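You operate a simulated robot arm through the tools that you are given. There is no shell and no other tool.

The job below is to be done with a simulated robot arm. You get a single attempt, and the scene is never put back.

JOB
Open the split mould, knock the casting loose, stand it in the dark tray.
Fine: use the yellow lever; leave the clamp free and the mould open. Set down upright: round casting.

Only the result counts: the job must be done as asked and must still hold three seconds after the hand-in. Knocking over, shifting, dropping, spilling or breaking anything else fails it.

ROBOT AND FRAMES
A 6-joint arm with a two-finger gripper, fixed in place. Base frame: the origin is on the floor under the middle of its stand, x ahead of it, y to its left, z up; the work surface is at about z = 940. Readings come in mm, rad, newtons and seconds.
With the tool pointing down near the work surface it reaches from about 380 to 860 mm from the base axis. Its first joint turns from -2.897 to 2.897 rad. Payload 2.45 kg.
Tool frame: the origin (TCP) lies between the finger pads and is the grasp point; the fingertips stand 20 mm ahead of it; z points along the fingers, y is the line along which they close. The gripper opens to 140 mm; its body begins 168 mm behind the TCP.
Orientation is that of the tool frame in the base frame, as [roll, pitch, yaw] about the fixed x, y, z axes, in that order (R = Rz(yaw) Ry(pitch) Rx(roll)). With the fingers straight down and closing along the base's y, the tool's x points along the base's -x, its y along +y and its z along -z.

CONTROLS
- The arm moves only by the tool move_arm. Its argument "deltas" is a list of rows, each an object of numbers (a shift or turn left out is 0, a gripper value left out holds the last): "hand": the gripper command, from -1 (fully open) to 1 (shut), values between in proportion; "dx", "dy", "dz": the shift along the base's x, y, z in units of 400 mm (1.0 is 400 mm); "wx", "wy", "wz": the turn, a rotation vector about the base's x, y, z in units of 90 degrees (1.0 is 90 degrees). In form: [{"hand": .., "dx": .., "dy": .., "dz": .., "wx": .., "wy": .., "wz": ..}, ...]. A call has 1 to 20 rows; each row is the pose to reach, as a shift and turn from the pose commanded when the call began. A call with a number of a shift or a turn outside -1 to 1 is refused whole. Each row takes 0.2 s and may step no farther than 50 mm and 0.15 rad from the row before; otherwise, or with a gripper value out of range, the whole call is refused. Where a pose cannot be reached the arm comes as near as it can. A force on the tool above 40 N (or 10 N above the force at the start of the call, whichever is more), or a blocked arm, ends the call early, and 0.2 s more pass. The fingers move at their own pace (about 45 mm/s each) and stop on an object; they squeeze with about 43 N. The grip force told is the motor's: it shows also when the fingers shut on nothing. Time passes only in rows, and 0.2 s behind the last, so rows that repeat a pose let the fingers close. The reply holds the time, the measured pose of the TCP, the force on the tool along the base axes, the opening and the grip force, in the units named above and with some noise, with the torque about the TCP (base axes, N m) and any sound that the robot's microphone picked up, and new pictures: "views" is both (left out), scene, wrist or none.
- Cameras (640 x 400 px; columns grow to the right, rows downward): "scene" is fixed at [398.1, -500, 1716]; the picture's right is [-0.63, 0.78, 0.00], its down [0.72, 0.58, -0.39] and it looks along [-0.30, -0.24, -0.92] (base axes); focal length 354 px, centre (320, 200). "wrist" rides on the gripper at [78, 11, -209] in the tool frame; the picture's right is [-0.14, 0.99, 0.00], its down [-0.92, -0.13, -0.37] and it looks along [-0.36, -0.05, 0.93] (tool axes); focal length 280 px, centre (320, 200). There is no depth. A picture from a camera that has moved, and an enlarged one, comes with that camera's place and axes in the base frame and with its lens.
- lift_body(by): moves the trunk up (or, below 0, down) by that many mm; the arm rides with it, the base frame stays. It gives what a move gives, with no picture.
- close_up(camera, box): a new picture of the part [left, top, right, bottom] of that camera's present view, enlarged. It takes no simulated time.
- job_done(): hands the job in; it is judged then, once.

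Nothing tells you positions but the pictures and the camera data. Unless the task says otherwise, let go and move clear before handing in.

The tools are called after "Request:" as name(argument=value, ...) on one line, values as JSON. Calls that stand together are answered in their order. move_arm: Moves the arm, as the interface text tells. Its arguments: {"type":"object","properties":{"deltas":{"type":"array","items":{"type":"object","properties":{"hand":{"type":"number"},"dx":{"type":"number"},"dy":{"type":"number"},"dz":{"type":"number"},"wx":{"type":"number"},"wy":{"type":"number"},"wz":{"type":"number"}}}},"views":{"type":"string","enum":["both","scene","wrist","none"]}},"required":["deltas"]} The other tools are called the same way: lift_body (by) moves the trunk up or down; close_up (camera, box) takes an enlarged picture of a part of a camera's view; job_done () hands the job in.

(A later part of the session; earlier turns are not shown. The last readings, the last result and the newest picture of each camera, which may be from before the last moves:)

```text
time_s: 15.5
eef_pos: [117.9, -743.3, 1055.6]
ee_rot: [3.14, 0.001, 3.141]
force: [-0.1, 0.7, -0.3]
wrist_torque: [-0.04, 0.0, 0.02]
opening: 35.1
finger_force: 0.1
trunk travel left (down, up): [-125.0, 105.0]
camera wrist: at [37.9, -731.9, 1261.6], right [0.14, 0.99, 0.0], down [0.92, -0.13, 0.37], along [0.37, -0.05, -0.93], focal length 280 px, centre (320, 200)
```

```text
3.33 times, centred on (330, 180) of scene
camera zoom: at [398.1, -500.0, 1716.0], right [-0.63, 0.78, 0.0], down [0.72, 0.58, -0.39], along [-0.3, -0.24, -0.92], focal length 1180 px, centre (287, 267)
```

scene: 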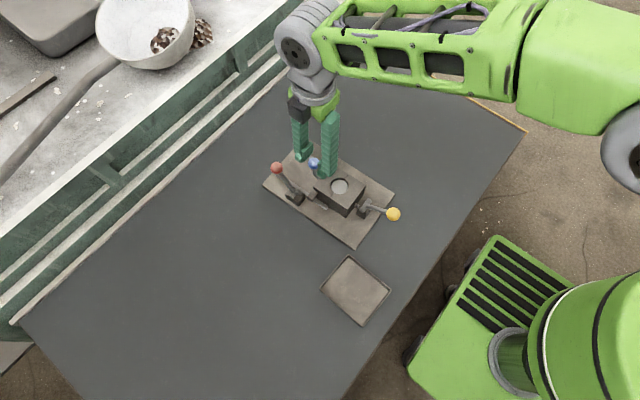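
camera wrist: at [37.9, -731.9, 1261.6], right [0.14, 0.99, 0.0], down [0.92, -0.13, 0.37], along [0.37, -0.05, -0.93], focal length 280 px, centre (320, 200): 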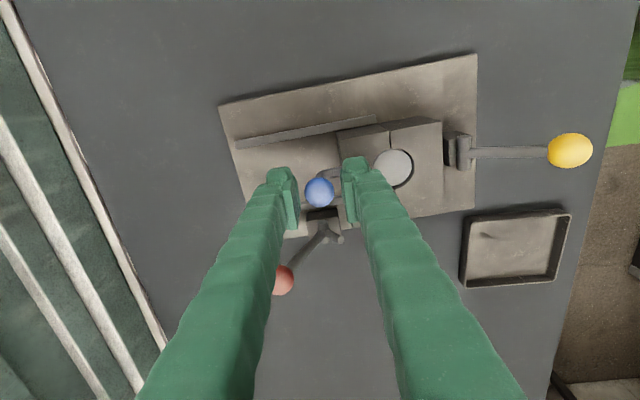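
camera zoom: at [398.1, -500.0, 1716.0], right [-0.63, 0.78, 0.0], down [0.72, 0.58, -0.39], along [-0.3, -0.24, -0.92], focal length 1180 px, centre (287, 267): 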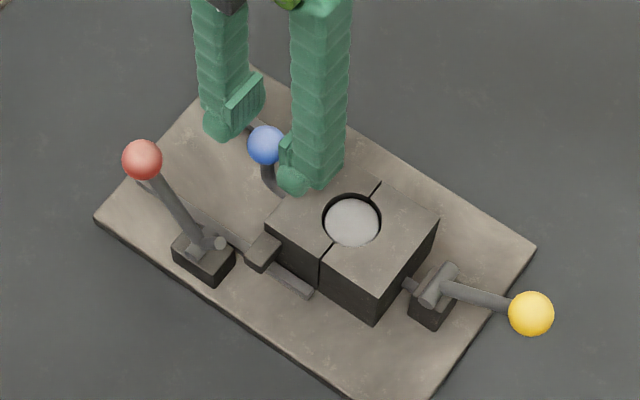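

The ball is centred between the pads. I'll lower a few mm more and pull towards −y to open the mould.

Request:
move_arm(deltas=[{"hand": 0.5, "dz": -0.013}, {"hand": 0.5, "dy": -0.02, "dz": -0.013}, {"hand": 0.5, "dy": -0.04, "dz": -0.013}, {"hand": 0.5, "dy": -0.06, "dz": -0.013}, {"hand": 0.5, "dy": -0.08, "dz": -0.013}, {"hand": 0.5, "dy": -0.1, "dz": -0.013}], views="both")

Request:
close_up(camera="wrist", box=[200, 100, 440, 260])

Request:
close_up(camera="scene", box=[260, 120, 400, 240])

```text
time_s: 16.9
eef_pos: [118.1, -781.2, 1048.5]
ee_rot: [3.139, 0.002, -3.14]
force: [0.4, 1.7, -1.5]
wrist_torque: [0.02, -0.01, -0.01]
opening: 35.4
finger_force: 0.3
trunk travel left (down, up): [-125.0, 105.0]
camera wrist: at [38.7, -770.9, 1256.7], right [0.14, 0.99, 0.0], down [0.92, -0.13, 0.37], along [0.37, -0.05, -0.93], focal length 280 px, centre (320, 200)
```

scene: 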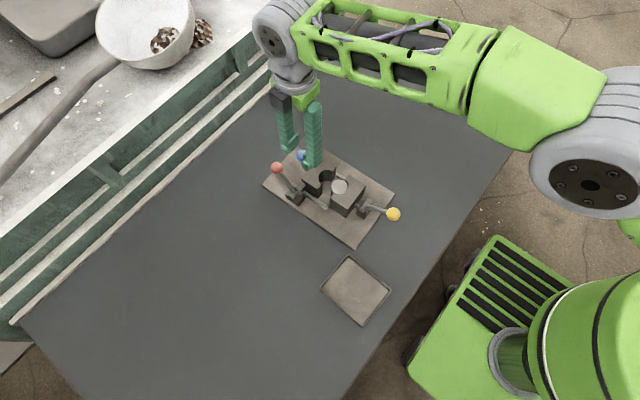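
wrist: 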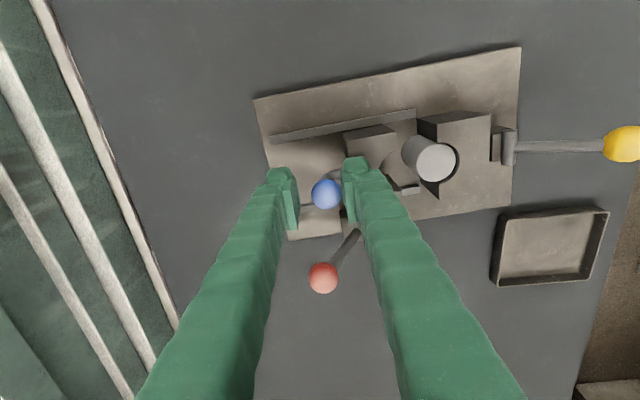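

```text
2.50 times, centred on (320, 180) of wrist
camera zoom: at [38.7, -770.9, 1256.7], right [0.14, 0.99, 0.0], down [0.92, -0.13, 0.37], along [0.37, -0.05, -0.93], focal length 701 px, centre (320, 250)
```

zoom: 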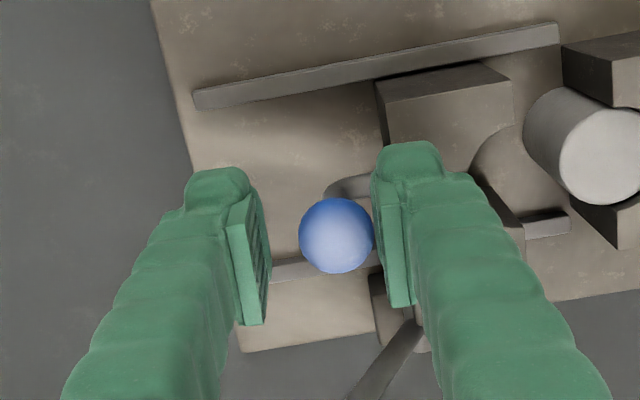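

```text
3.33 times, centred on (330, 180) of scene
camera zoom: at [398.1, -500.0, 1716.0], right [-0.63, 0.78, 0.0], down [0.72, 0.58, -0.39], along [-0.3, -0.24, -0.92], focal length 1180 px, centre (287, 267)
```

zoom: 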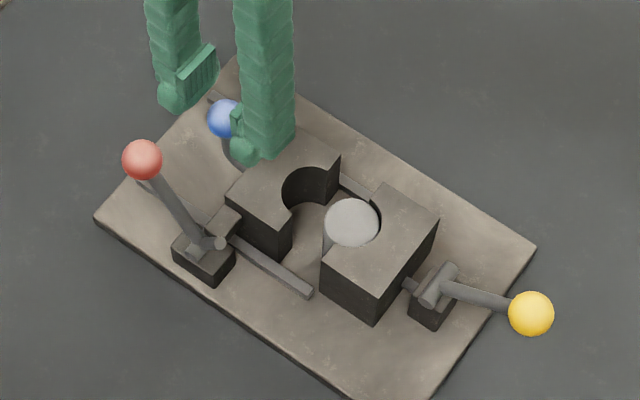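

The mould is opening cleanly and the casting stays in the fixed half. I'll keep pulling until the slide is fully open.

Request:
move_arm(deltas=[{"hand": 0.5, "dy": -0.02}, {"hand": 0.5, "dy": -0.04}, {"hand": 0.5, "dy": -0.06}, {"hand": 0.5, "dy": -0.08}], views="both")

Request:
close_up(camera="scene", box=[260, 120, 400, 240])

```text
time_s: 17.9
eef_pos: [119.2, -799.8, 1048.8]
ee_rot: [3.141, 0.002, -3.139]
force: [0.1, 0.7, 0.6]
wrist_torque: [-0.02, 0.01, 0.01]
opening: 35.5
finger_force: 0.8
out of reach, approached as far as the arm can: row 3, 4
trunk travel left (down, up): [-125.0, 105.0]
camera wrist: at [39.4, -788.9, 1256.6], right [0.14, 0.99, 0.0], down [0.92, -0.13, 0.37], along [0.37, -0.05, -0.93], focal length 280 px, centre (320, 200)
```

scene: 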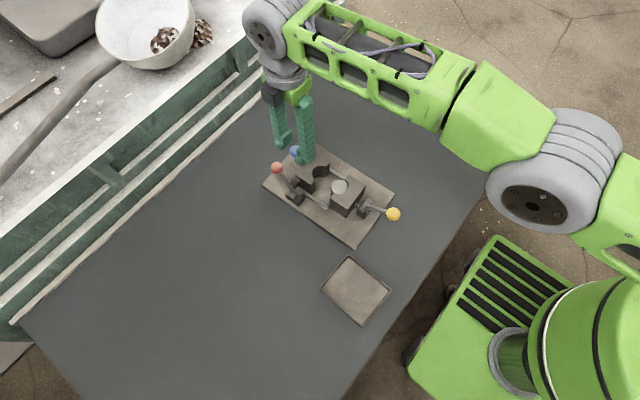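
wrist: 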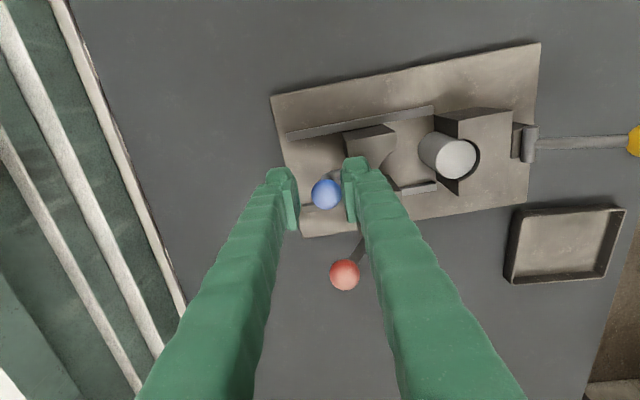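

```text
3.33 times, centred on (330, 180) of scene
camera zoom: at [398.1, -500.0, 1716.0], right [-0.63, 0.78, 0.0], down [0.72, 0.58, -0.39], along [-0.3, -0.24, -0.92], focal length 1180 px, centre (287, 267)
```

zoom: 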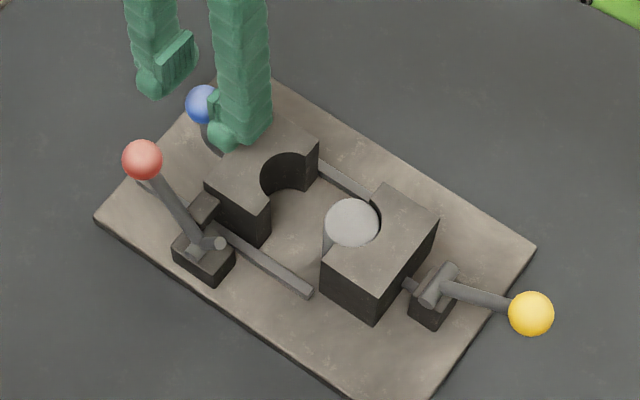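

The half has opened about 52 mm, and the arm reports its reach limit at this height. Raising the trunk should extend the reach, so I'll lift straight up off the ball with it and then come back down.

Request:
lift_body(by=80)

```text
time_s: 19.1
eef_pos: [118.9, -799.9, 1127.9]
ee_rot: [-3.141, 0.001, -3.14]
force: [0.4, -0.5, 1.2]
wrist_torque: [-0.01, -0.01, 0.0]
opening: 34.9
finger_force: 0.0
trunk travel left (down, up): [-205.0, 25.0]
```

The tool rode up 80 mm clear of the ball. I'll re-centre over the ball and descend again.

Request:
move_arm(deltas=[{"hand": 0.4, "dy": 0.012, "dz": -0.05}, {"hand": 0.4, "dy": 0.012, "dz": -0.1}], views="both")

Request:
close_up(camera="wrist", box=[200, 100, 440, 260])

Request:
close_up(camera="scene", box=[260, 120, 400, 240])

```text
time_s: 19.7
eef_pos: [120.5, -795.6, 1088.3]
ee_rot: [3.14, 0.001, -3.14]
force: [0.0, 0.3, -0.6]
wrist_torque: [0.01, -0.03, 0.02]
opening: 42.1
finger_force: 0.0
trunk travel left (down, up): [-205.0, 25.0]
camera wrist: at [40.6, -784.7, 1295.9], right [0.14, 0.99, 0.0], down [0.92, -0.13, 0.37], along [0.37, -0.05, -0.93], focal length 280 px, centre (320, 200)
```

scene: 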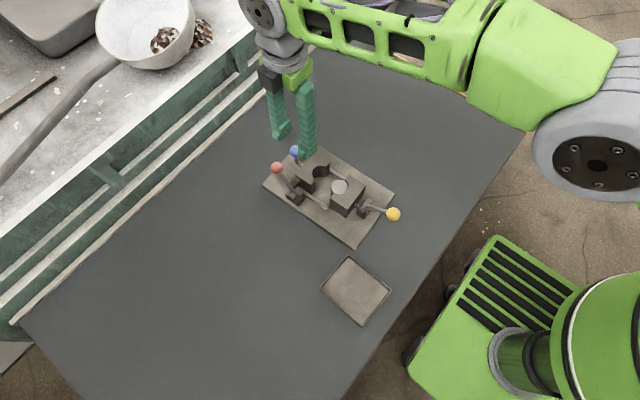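
wrist: 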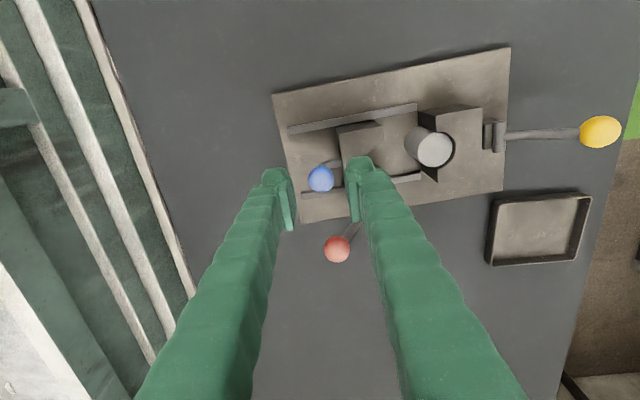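

```text
2.50 times, centred on (320, 180) of wrist
camera zoom: at [40.6, -784.7, 1295.9], right [0.14, 0.99, 0.0], down [0.92, -0.13, 0.37], along [0.37, -0.05, -0.93], focal length 701 px, centre (320, 250)
```

zoom: 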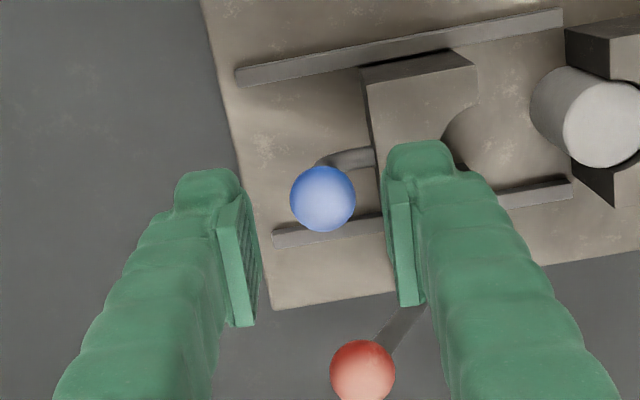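

```text
3.33 times, centred on (330, 180) of scene
camera zoom: at [398.1, -500.0, 1716.0], right [-0.63, 0.78, 0.0], down [0.72, 0.58, -0.39], along [-0.3, -0.24, -0.92], focal length 1180 px, centre (287, 267)
```

zoom: 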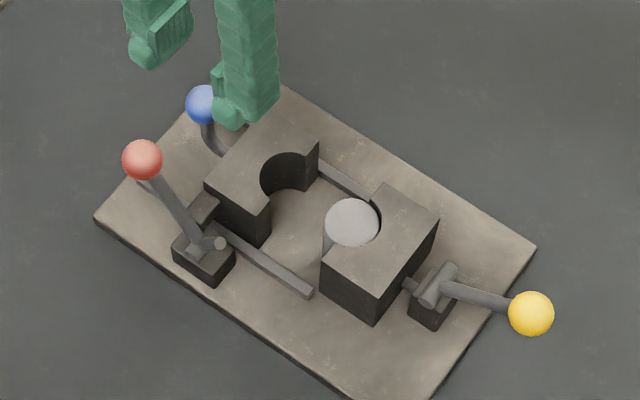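

The ball is at about y = −795, centred between the pads. I'll descend onto it and pull further.

Request:
move_arm(deltas=[{"hand": 0.4, "dz": -0.05}, {"hand": 0.4, "dz": -0.098}, {"hand": 0.5, "dz": -0.098}, {"hand": 0.5, "dz": -0.098, "dy": -0.02}, {"hand": 0.5, "dz": -0.098, "dy": -0.04}, {"hand": 0.5, "dz": -0.098, "dy": -0.06}, {"hand": 0.5, "dz": -0.098, "dy": -0.08}], views="both")

Request:
close_up(camera="scene", box=[260, 120, 400, 240])

```text
time_s: 21.3
eef_pos: [117.7, -801.9, 1048.4]
ee_rot: [3.141, 0.0, -3.14]
force: [-0.5, -0.5, 0.2]
wrist_torque: [0.01, 0.03, 0.0]
opening: 35.2
finger_force: 0.2
out of reach, approached as far as the arm can: row 5, 6, 7
trunk travel left (down, up): [-205.0, 25.0]
camera wrist: at [39.4, -790.9, 1257.0], right [0.14, 0.99, 0.0], down [0.92, -0.13, 0.37], along [0.37, -0.05, -0.93], focal length 280 px, centre (320, 200)
```

scene: 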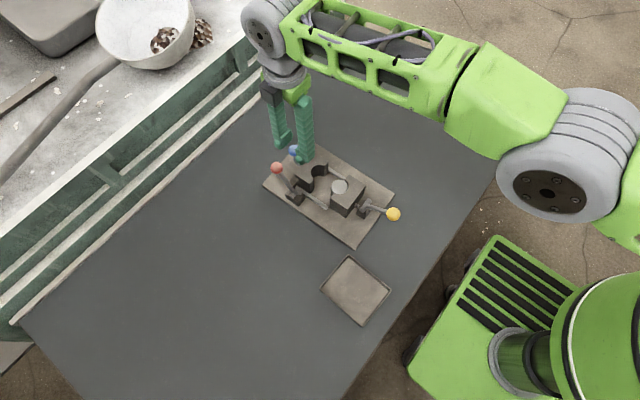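
wrist: 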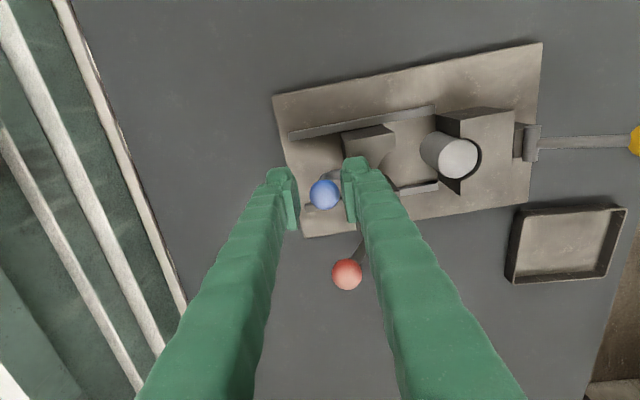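

```text
3.33 times, centred on (330, 180) of scene
camera zoom: at [398.1, -500.0, 1716.0], right [-0.63, 0.78, 0.0], down [0.72, 0.58, -0.39], along [-0.3, -0.24, -0.92], focal length 1180 px, centre (287, 267)
```

zoom: 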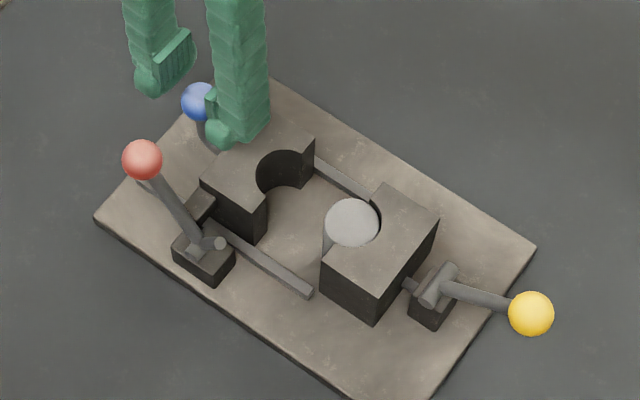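

The reach limit is still about 802 mm with the tool vertical. I'll tilt the fingers slightly outward, towards −y, which brings the wrist closer in, and pull the half further.

Request:
move_arm(deltas=[{"hand": 0.5, "wx": -0.05, "dz": 0.005}, {"hand": 0.5, "wx": -0.1, "dz": 0.01}, {"hand": 0.5, "wx": -0.13, "dz": 0.012}, {"hand": 0.5, "wx": -0.13, "dz": 0.012, "dy": -0.02}, {"hand": 0.5, "wx": -0.13, "dz": 0.012, "dy": -0.04}, {"hand": 0.5, "wx": -0.13, "dz": 0.012, "dy": -0.06}, {"hand": 0.5, "wx": -0.13, "dz": 0.012, "dy": -0.08}], views="both")

Request:
close_up(camera="scene", box=[260, 120, 400, 240])

```text
time_s: 22.9
eef_pos: [117.7, -830.7, 1056.4]
ee_rot: [-2.94, 0.002, -3.14]
force: [0.7, 19.6, 4.8]
wrist_torque: [0.43, -0.02, 0.08]
opening: 47.2
finger_force: 8.6
trunk travel left (down, up): [-205.0, 25.0]
camera wrist: at [38.4, -778.5, 1257.7], right [0.14, 0.97, -0.2], down [0.92, -0.05, 0.39], along [0.37, -0.23, -0.9], focal length 280 px, centre (320, 200)
```

scene: 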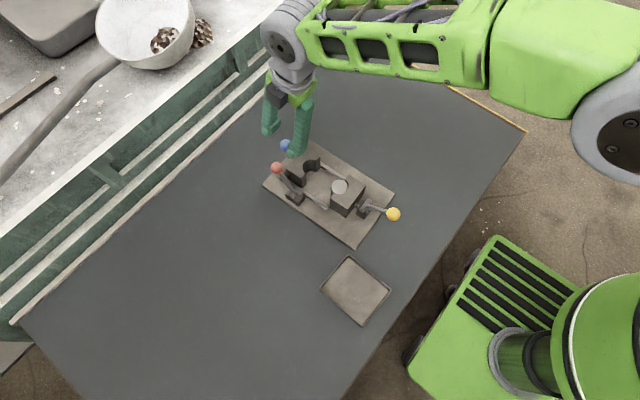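
wrist: 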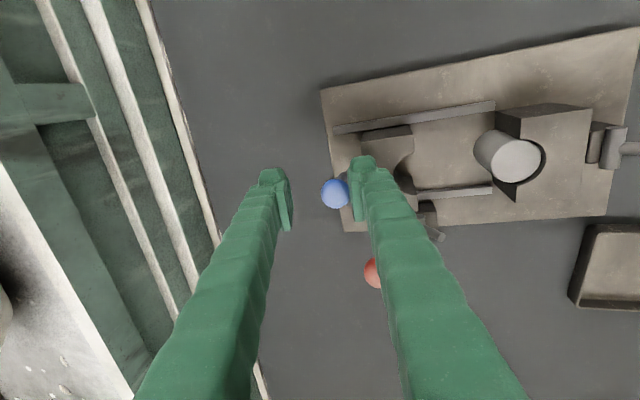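

```text
3.33 times, centred on (330, 180) of scene
camera zoom: at [398.1, -500.0, 1716.0], right [-0.63, 0.78, 0.0], down [0.72, 0.58, -0.39], along [-0.3, -0.24, -0.92], focal length 1180 px, centre (287, 267)
```

zoom: 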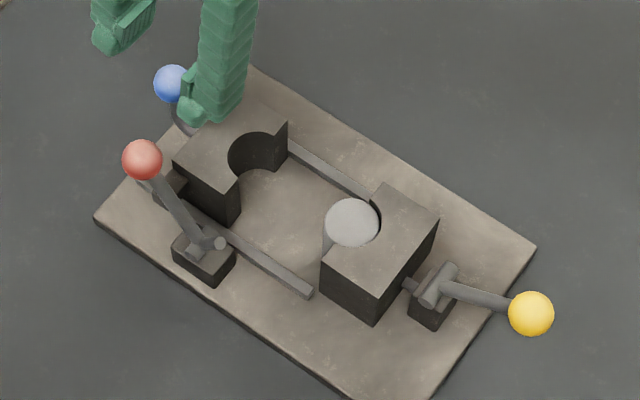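

The slide has reached its end stop after about 78 mm, so the mould is fully open. I'll ease off, lift clear and straighten the tool.

Request:
move_arm(deltas=[{"hand": 0.3, "dy": 0.015}, {"hand": 0.3, "dy": 0.02, "dz": 0.05}, {"hand": 0.3, "dy": 0.02, "dz": 0.12}, {"hand": 0.3, "dy": 0.04, "dz": 0.2, "wx": 0.05}, {"hand": 0.3, "dy": 0.1, "dz": 0.25, "wx": 0.1}, {"hand": 0.3, "dy": 0.18, "dz": 0.28, "wx": 0.13}], views="both")

Request:
close_up(camera="scene", box=[260, 120, 400, 240])

Request:
close_up(camera="wrist", box=[200, 60, 560, 260])

```text
time_s: 24.3
eef_pos: [117.7, -761.0, 1168.1]
ee_rot: [3.141, 0.002, -3.139]
force: [-0.9, 0.2, 0.4]
wrist_torque: [-0.02, -0.02, -0.02]
opening: 48.9
finger_force: 0.1
trunk travel left (down, up): [-205.0, 25.0]
camera wrist: at [38.2, -749.8, 1376.3], right [0.14, 0.99, 0.0], down [0.92, -0.13, 0.37], along [0.37, -0.05, -0.93], focal length 280 px, centre (320, 200)
```

scene: 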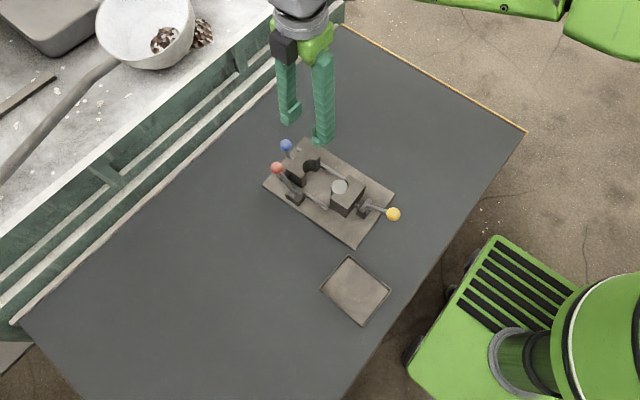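
wrist: 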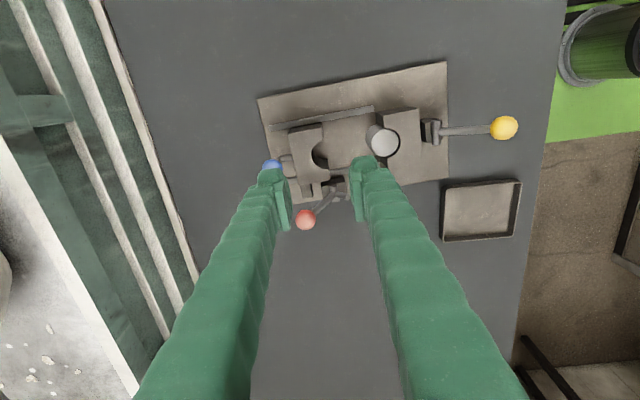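

```text
3.33 times, centred on (330, 180) of scene
camera zoom: at [398.1, -500.0, 1716.0], right [-0.63, 0.78, 0.0], down [0.72, 0.58, -0.39], along [-0.3, -0.24, -0.92], focal length 1180 px, centre (287, 267)
```

zoom: 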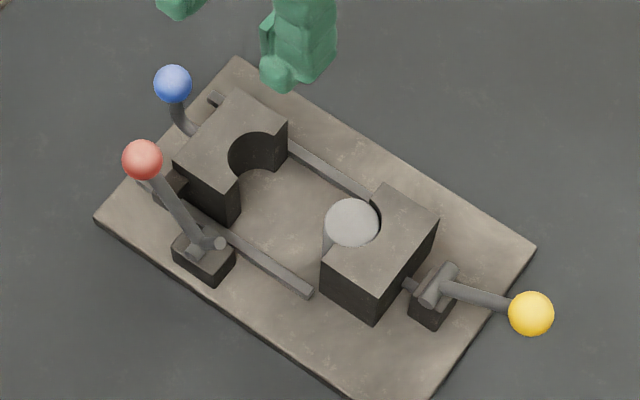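

```text
1.78 times, centred on (380, 160) of wrist
camera zoom: at [38.2, -749.8, 1376.3], right [0.14, 0.99, 0.0], down [0.92, -0.13, 0.37], along [0.37, -0.05, -0.93], focal length 498 px, centre (213, 271)
```

zoom: 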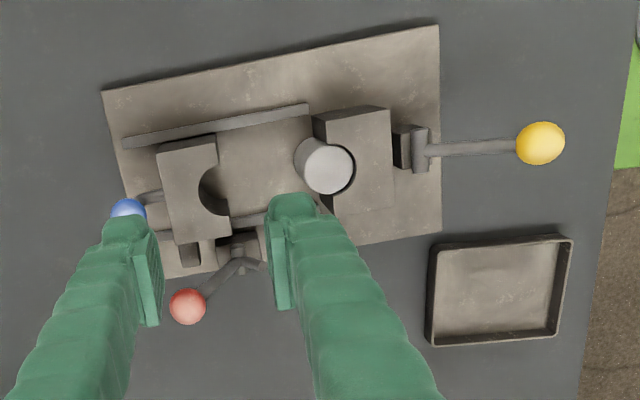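

The mould is open and the casting stands in the fixed half's cavity; the red lever remains back. Next I'll close the fingers and move over the yellow ball to press its lever down.

Request:
move_arm(deltas=[{"hand": 1, "dy": 0.11, "dx": -0.003}, {"hand": 1, "dy": 0.22, "dx": -0.006}, {"hand": 1, "dy": 0.33, "dx": -0.009}, {"hand": 1, "dy": 0.44, "dx": -0.012}, {"hand": 1, "dy": 0.54, "dx": -0.015, "dz": -0.06}, {"hand": 1, "dy": 0.54, "dx": -0.015, "dz": -0.12}], views="both")

Request:
close_up(camera="scene", box=[300, 140, 440, 260])

Request:
close_up(camera="wrist", box=[140, 100, 460, 280])

```text
time_s: 25.7
eef_pos: [112.5, -545.0, 1117.9]
ee_rot: [-3.142, 0.0, -3.139]
force: [0.0, -0.8, 0.4]
wrist_torque: [0.04, 0.03, -0.02]
opening: 0.0
finger_force: 30.1
trunk travel left (down, up): [-205.0, 25.0]
camera wrist: at [32.0, -535.9, 1326.8], right [0.14, 0.99, 0.0], down [0.92, -0.13, 0.37], along [0.37, -0.05, -0.93], focal length 280 px, centre (320, 200)
```

scene: 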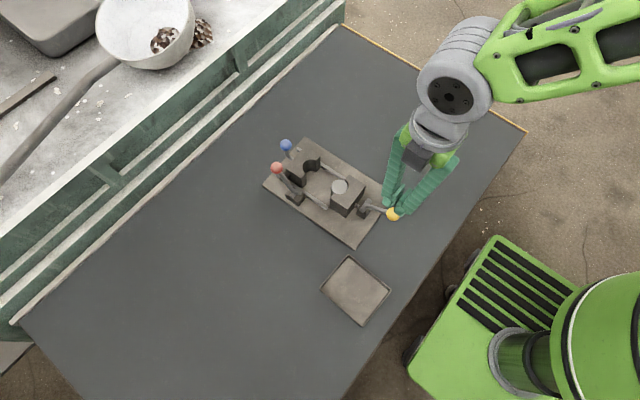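
wrist: 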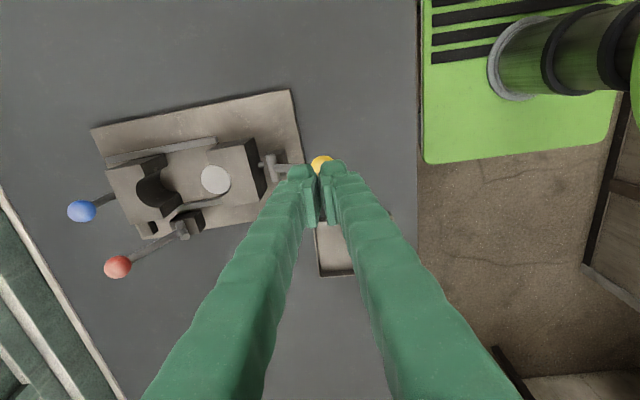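

```text
3.33 times, centred on (370, 200) of scene
camera zoom: at [398.1, -500.0, 1716.0], right [-0.63, 0.78, 0.0], down [0.72, 0.58, -0.39], along [-0.3, -0.24, -0.92], focal length 1180 px, centre (153, 200)
```

zoom: 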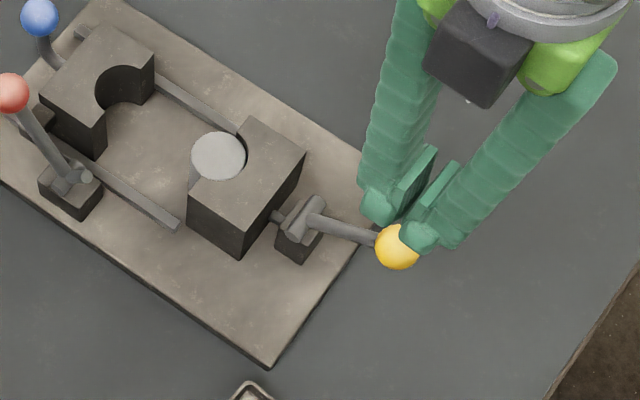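

```text
2.00 times, centred on (300, 190) of wrist
camera zoom: at [32.0, -535.9, 1326.8], right [0.14, 0.99, 0.0], down [0.92, -0.13, 0.37], along [0.37, -0.05, -0.93], focal length 561 px, centre (360, 220)
```

zoom: 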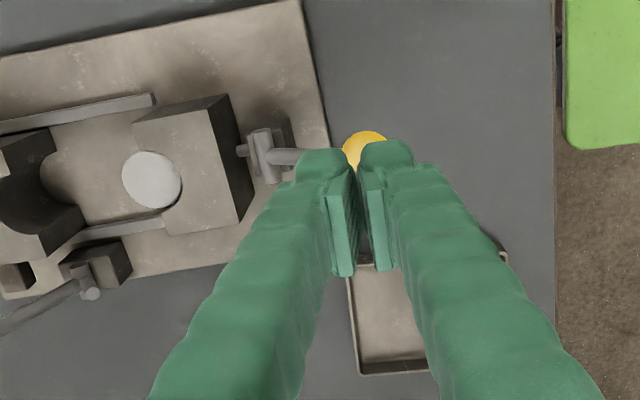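

The closed tips are just above the yellow ball. I'll press it down slowly, following its arc, while watching the force and listening.

Request:
move_arm(deltas=[{"hand": 1, "dx": -0.005, "dy": 0.01, "dz": -0.05}, {"hand": 1, "dx": -0.005, "dy": 0.01, "dz": -0.08}, {"hand": 1, "dx": -0.005, "dy": 0.01, "dz": -0.095}, {"hand": 1, "dx": -0.005, "dy": 0.018, "dz": -0.11}, {"hand": 1, "dx": -0.005, "dy": 0.025, "dz": -0.125}, {"hand": 1, "dx": -0.005, "dy": 0.031, "dz": -0.14}], views="both")

Request:
close_up(camera="scene", box=[300, 140, 440, 260])

Request:
close_up(camera="wrist", box=[140, 100, 460, 280])

```text
time_s: 27.1
eef_pos: [111.9, -532.9, 1063.4]
ee_rot: [-3.138, 0.002, -3.14]
force: [-0.5, -0.2, 1.8]
wrist_torque: [-0.02, 0.02, -0.02]
opening: 0.1
finger_force: 28.9
trunk travel left (down, up): [-205.0, 25.0]
camera wrist: at [31.6, -522.3, 1271.5], right [0.14, 0.99, 0.0], down [0.92, -0.13, 0.37], along [0.37, -0.05, -0.93], focal length 280 px, centre (320, 200)
```

scene: 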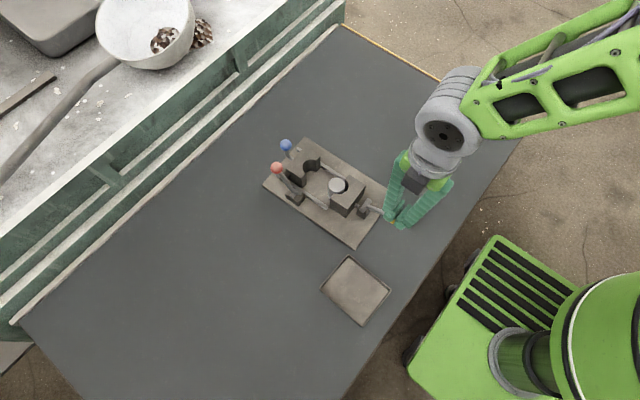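
wrist: 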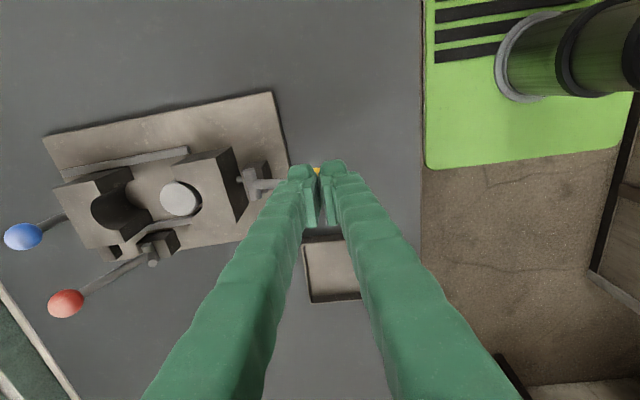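

```text
3.33 times, centred on (370, 200) of scene
camera zoom: at [398.1, -500.0, 1716.0], right [-0.63, 0.78, 0.0], down [0.72, 0.58, -0.39], along [-0.3, -0.24, -0.92], focal length 1180 px, centre (153, 200)
```

zoom: 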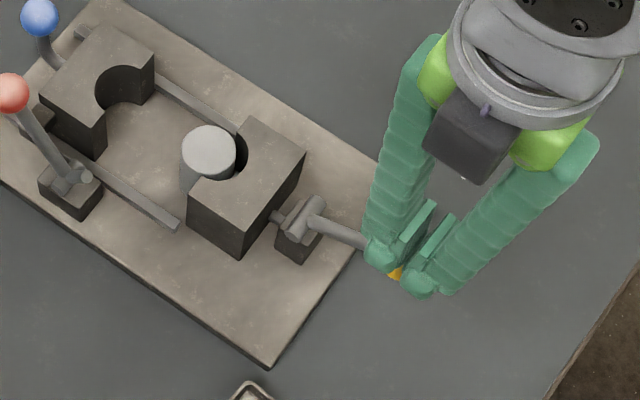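

```text
2.00 times, centred on (300, 190) of wrist
camera zoom: at [31.6, -522.3, 1271.5], right [0.14, 0.99, 0.0], down [0.92, -0.13, 0.37], along [0.37, -0.05, -0.93], focal length 561 px, centre (360, 220)
```

zoom: 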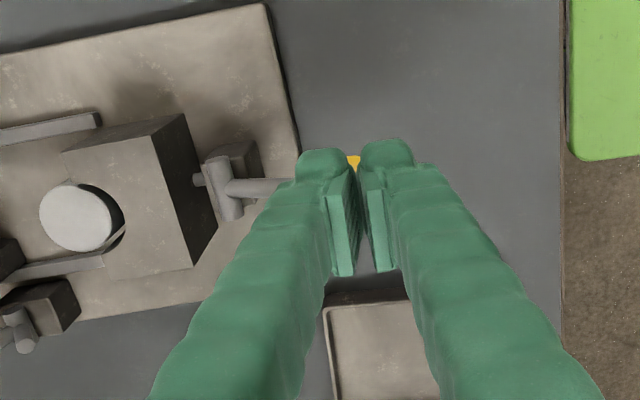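

The casting has moved out of the fixed half by several mm, so the yellow lever works. I'll press a little further, slowly, so it comes well clear without tipping.

Request:
move_arm(deltas=[{"hand": 1, "dy": 0.005, "dz": -0.01}, {"hand": 1, "dy": 0.009, "dz": -0.02}, {"hand": 1, "dy": 0.012, "dz": -0.03}, {"hand": 1, "dy": 0.015, "dz": -0.04}], views="both")

Request:
close_up(camera="scene", box=[300, 140, 440, 260])

```text
time_s: 28.1
eef_pos: [110.3, -525.7, 1046.7]
ee_rot: [-3.141, 0.003, -3.139]
force: [-0.9, -0.4, 2.8]
wrist_torque: [-0.03, 0.02, -0.03]
opening: 0.0
finger_force: 29.5
trunk travel left (down, up): [-205.0, 25.0]
camera wrist: at [30.9, -516.1, 1254.5], right [0.14, 0.99, 0.0], down [0.92, -0.13, 0.37], along [0.37, -0.05, -0.93], focal length 280 px, centre (320, 200)
```

scene: 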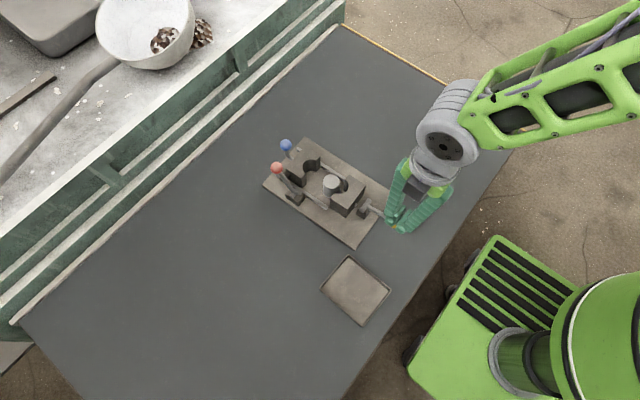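
wrist: 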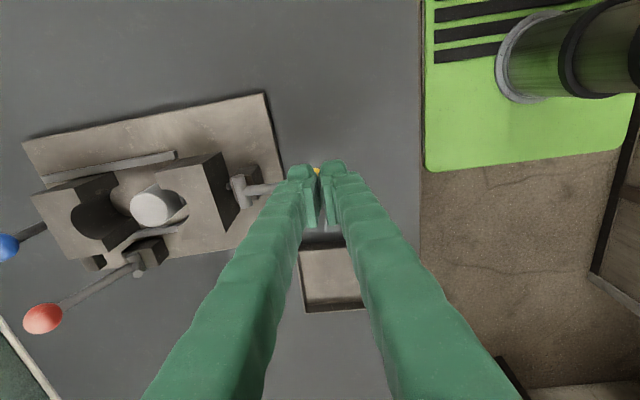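

```text
3.33 times, centred on (370, 200) of scene
camera zoom: at [398.1, -500.0, 1716.0], right [-0.63, 0.78, 0.0], down [0.72, 0.58, -0.39], along [-0.3, -0.24, -0.92], focal length 1180 px, centre (153, 200)
```

zoom: 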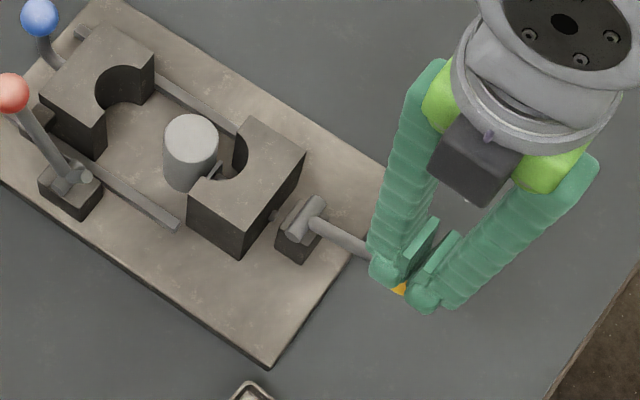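

The casting is standing clear of the fixed half by roughly 22 mm. I'll add a small extra press for finger clearance, then lift off the lever.

Request:
move_arm(deltas=[{"hand": 1, "dy": 0.002, "dz": -0.01}, {"hand": 1, "dy": 0.003, "dz": -0.02}], views="scene")

Request:
close_up(camera="scene", box=[300, 140, 440, 260])

```text
time_s: 28.7
eef_pos: [110.8, -526.6, 1039.2]
ee_rot: [-3.14, 0.002, -3.14]
force: [-0.2, -0.7, 2.9]
wrist_torque: [-0.03, 0.01, -0.01]
opening: 0.3
finger_force: 28.8
trunk travel left (down, up): [-205.0, 25.0]
```

scene: 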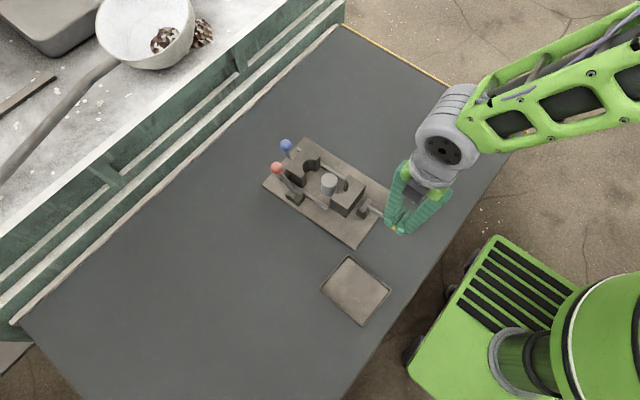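

```text
3.33 times, centred on (370, 200) of scene
camera zoom: at [398.1, -500.0, 1716.0], right [-0.63, 0.78, 0.0], down [0.72, 0.58, -0.39], along [-0.3, -0.24, -0.92], focal length 1180 px, centre (153, 200)
```

zoom: 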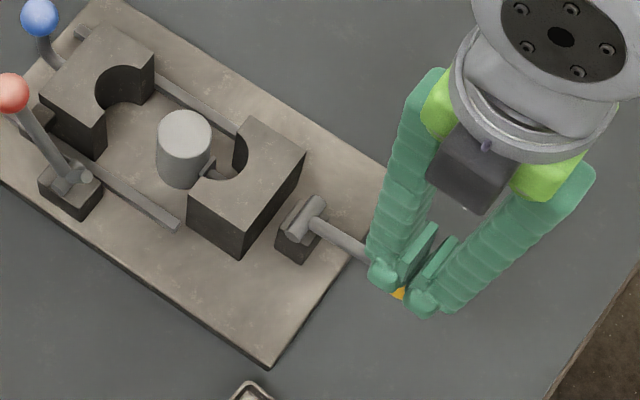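

The casting now stands at about (118, −700), clear of the fixed half. I'll lift off the lever and start turning the gripper 90° so it closes along x.

Request:
move_arm(deltas=[{"hand": 1, "dz": 0.05}, {"hand": 1, "dz": 0.15}, {"hand": 1, "dz": 0.25}, {"hand": 0.2, "dz": 0.32, "wz": 0.09}, {"hand": 0.2, "dz": 0.35, "wz": 0.18}, {"hand": 0.2, "dz": 0.35, "wz": 0.27, "dy": -0.05}, {"hand": 0.2, "dz": 0.35, "wz": 0.36, "dy": -0.1}, {"hand": 0.2, "dz": 0.35, "wz": 0.45, "dy": -0.15}, {"hand": 0.2, "dz": 0.35, "wz": 0.54, "dy": -0.2}, {"hand": 0.2, "dz": 0.35, "wz": 0.63, "dy": -0.25}, {"hand": 0.2, "dz": 0.35, "wz": 0.72, "dy": -0.3}, {"hand": 0.2, "dz": 0.35, "wz": 0.81, "dy": -0.35}, {"hand": 0.2, "dz": 0.35, "wz": 0.9, "dy": -0.4}, {"hand": 0.2, "dz": 0.35, "wz": 0.985, "dy": -0.43}], views="both")

Request:
close_up(camera="scene", box=[260, 120, 400, 240])

Request:
close_up(camera="wrist", box=[200, 60, 440, 260])

```text
time_s: 31.7
eef_pos: [126.0, -697.8, 1177.9]
ee_rot: [3.125, 0.0, -1.607]
force: [1.6, -0.1, 0.8]
wrist_torque: [-0.03, 0.11, 0.0]
opening: 56.1
finger_force: 0.0
out of reach, approached as far as the arm can: row 14
trunk travel left (down, up): [-205.0, 25.0]
camera wrist: at [114.5, -775.3, 1386.1], right [-0.98, 0.17, 0.02], down [0.17, 0.92, 0.37], along [0.05, 0.36, -0.93], focal length 280 px, centre (320, 200)
```

scene: 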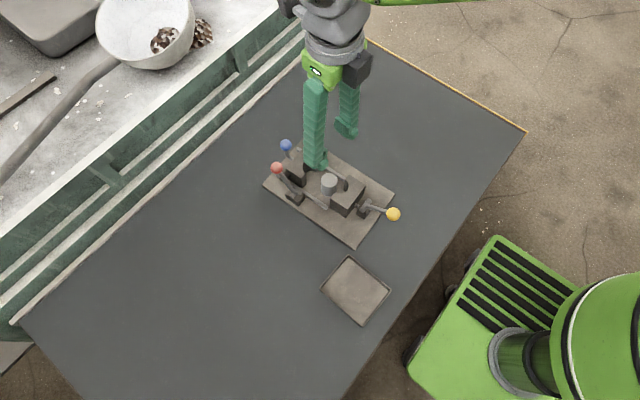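
wrist: 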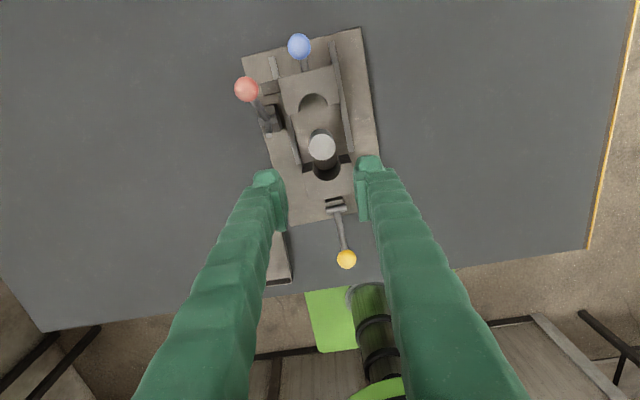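

```text
3.33 times, centred on (330, 180) of scene
camera zoom: at [398.1, -500.0, 1716.0], right [-0.63, 0.78, 0.0], down [0.72, 0.58, -0.39], along [-0.3, -0.24, -0.92], focal length 1180 px, centre (287, 267)
```

zoom: 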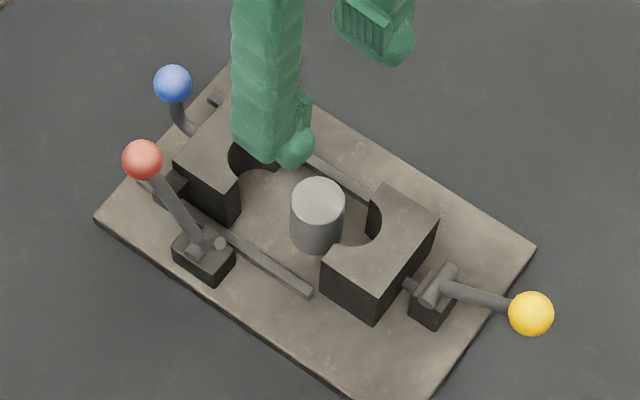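

```text
2.00 times, centred on (320, 160) of wrist
camera zoom: at [114.5, -775.3, 1386.1], right [-0.98, 0.17, 0.02], down [0.17, 0.92, 0.37], along [0.05, 0.36, -0.93], focal length 561 px, centre (320, 280)
```

zoom: 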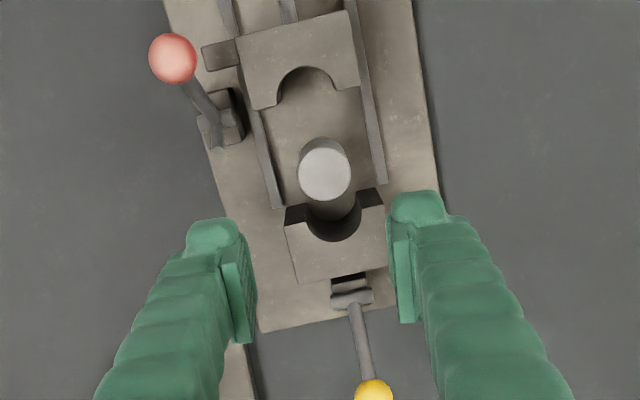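

The gripper is nearly at 90° but reached a wrist limit, leaving it slightly tilted. I'll back the yaw off about 2°, level it, centre over the casting at about (116.5, −702.5) and come lower to check alignment.

Request:
move_arm(deltas=[{"hand": 0, "dx": -0.012, "dy": -0.006, "dz": -0.05, "wz": -0.015, "wy": -0.006}, {"hand": 0, "dx": -0.024, "dy": -0.011, "dz": -0.12, "wz": -0.025, "wy": -0.0106}, {"hand": 0, "dx": -0.024, "dy": -0.011, "dz": -0.19, "wz": -0.025, "wy": -0.0106}, {"hand": 0, "dx": -0.024, "dy": -0.011, "dz": -0.19, "wz": -0.025, "wy": -0.0106}], views="both")

Request:
close_up(camera="scene", box=[260, 120, 400, 240])

Request:
close_up(camera="wrist", box=[200, 80, 440, 260])

```text
time_s: 32.7
eef_pos: [119.6, -702.1, 1102.5]
ee_rot: [-3.135, 0.001, -1.641]
force: [-0.4, 0.3, 0.5]
wrist_torque: [-0.02, 0.01, 0.01]
opening: 69.9
finger_force: 0.1
out of reach, approached as far as the arm can: row 1, 2, 3, 4
trunk travel left (down, up): [-205.0, 25.0]
camera wrist: at [100.5, -778.5, 1310.7], right [-0.98, 0.21, -0.01], down [0.19, 0.91, 0.37], along [0.08, 0.36, -0.93], focal length 280 px, centre (320, 200)
```

scene: 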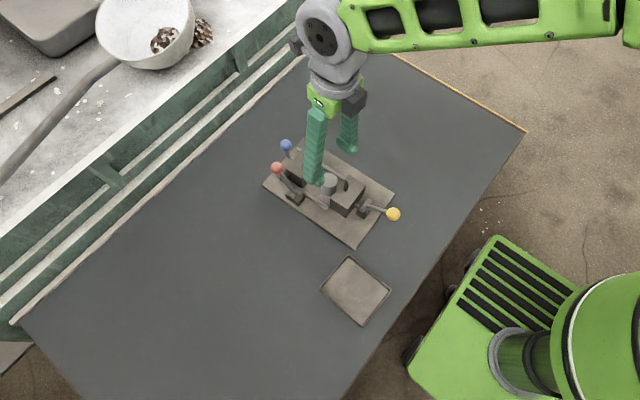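
wrist: 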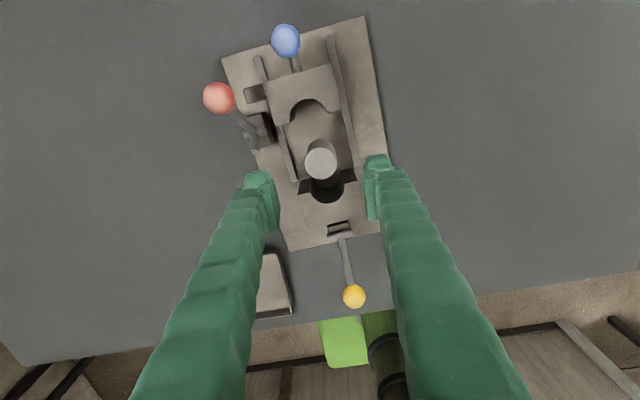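

```text
3.33 times, centred on (330, 180) of scene
camera zoom: at [398.1, -500.0, 1716.0], right [-0.63, 0.78, 0.0], down [0.72, 0.58, -0.39], along [-0.3, -0.24, -0.92], focal length 1180 px, centre (287, 267)
```

zoom: 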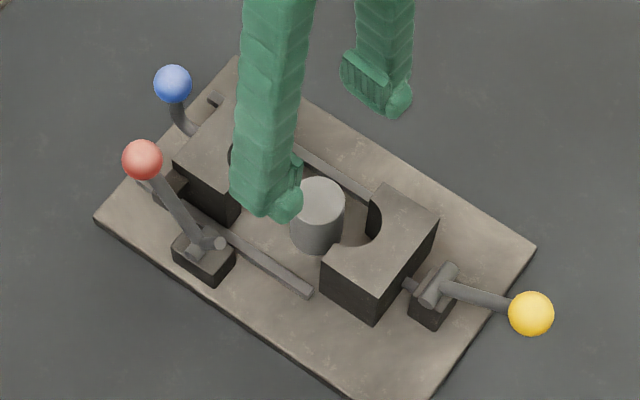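

```text
2.22 times, centred on (320, 170) of wrist
camera zoom: at [100.5, -778.5, 1310.7], right [-0.98, 0.21, -0.01], down [0.19, 0.91, 0.37], along [0.08, 0.36, -0.93], focal length 623 px, centre (320, 267)
```

zoom: 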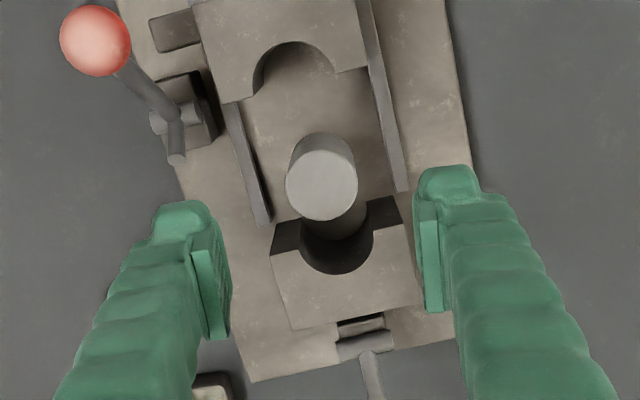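

The casting is between the fingers, about 2 mm off centre. I'll relax the yaw a few more degrees away from the wrist limit, level the tool, narrow the opening to about 56 mm to stay clear of the clamp arm, and descend to just above the casting top.

Request:
move_arm(deltas=[{"hand": 0.2, "dx": -0.004, "dy": -0.004, "dz": -0.02, "wz": -0.02, "wy": 0.003}, {"hand": 0.2, "dx": -0.005, "dy": -0.006, "dz": -0.05, "wz": -0.035, "wy": 0.0042}, {"hand": 0.2, "dx": -0.005, "dy": -0.006, "dz": -0.1, "wz": -0.035, "wy": 0.0042}, {"hand": 0.2, "dx": -0.005, "dy": -0.006, "dz": -0.135, "wz": -0.035, "wy": 0.0042}, {"hand": 0.2, "dx": -0.005, "dy": -0.006, "dz": -0.135, "wz": -0.035, "wy": 0.0042}], views="both")

Request:
close_up(camera="scene", box=[280, 140, 380, 230])

Request:
close_up(camera="wrist", box=[200, 80, 440, 260])

```text
time_s: 33.9
eef_pos: [117.4, -702.7, 1048.1]
ee_rot: [-3.13, 0.001, -1.688]
force: [1.0, -0.3, 0.4]
wrist_torque: [0.02, -0.01, 0.01]
opening: 55.9
finger_force: 0.0
trunk travel left (down, up): [-205.0, 25.0]
camera wrist: at [94.7, -779.3, 1256.0], right [-0.97, 0.25, -0.01], down [0.23, 0.9, 0.37], along [0.1, 0.36, -0.93], focal length 280 px, centre (320, 200)
```

scene: 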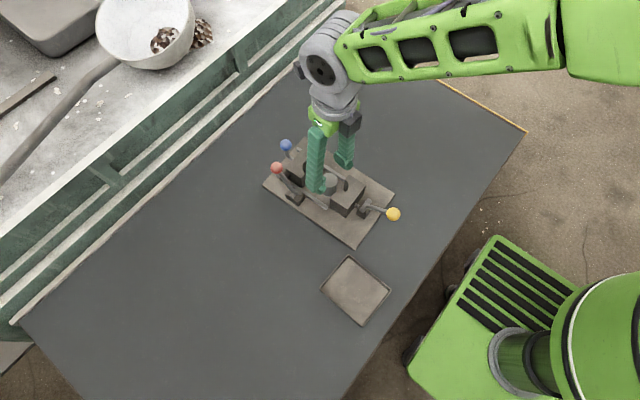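
wrist: 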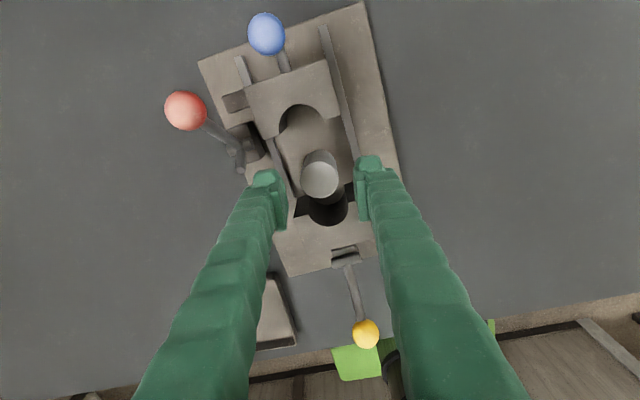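

```text
4.44 times, centred on (330, 185) of scene
camera zoom: at [398.1, -500.0, 1716.0], right [-0.63, 0.78, 0.0], down [0.72, 0.58, -0.39], along [-0.3, -0.24, -0.92], focal length 1573 px, centre (276, 267)
```

zoom: 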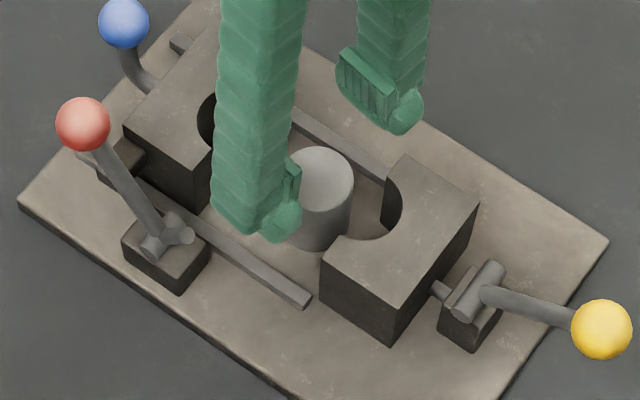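

```text
2.22 times, centred on (320, 170) of wrist
camera zoom: at [94.7, -779.3, 1256.0], right [-0.97, 0.25, -0.01], down [0.23, 0.9, 0.37], along [0.1, 0.36, -0.93], focal length 623 px, centre (320, 267)
```

zoom: 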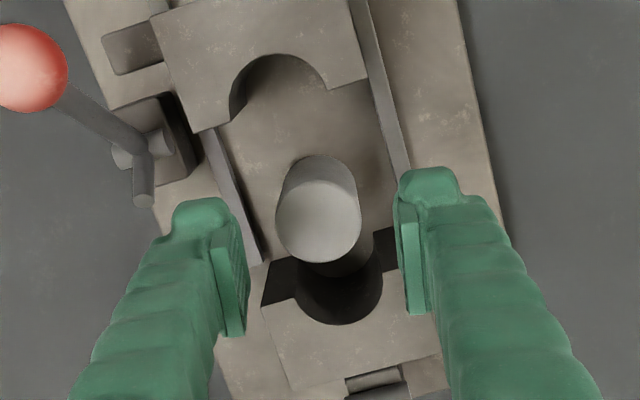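

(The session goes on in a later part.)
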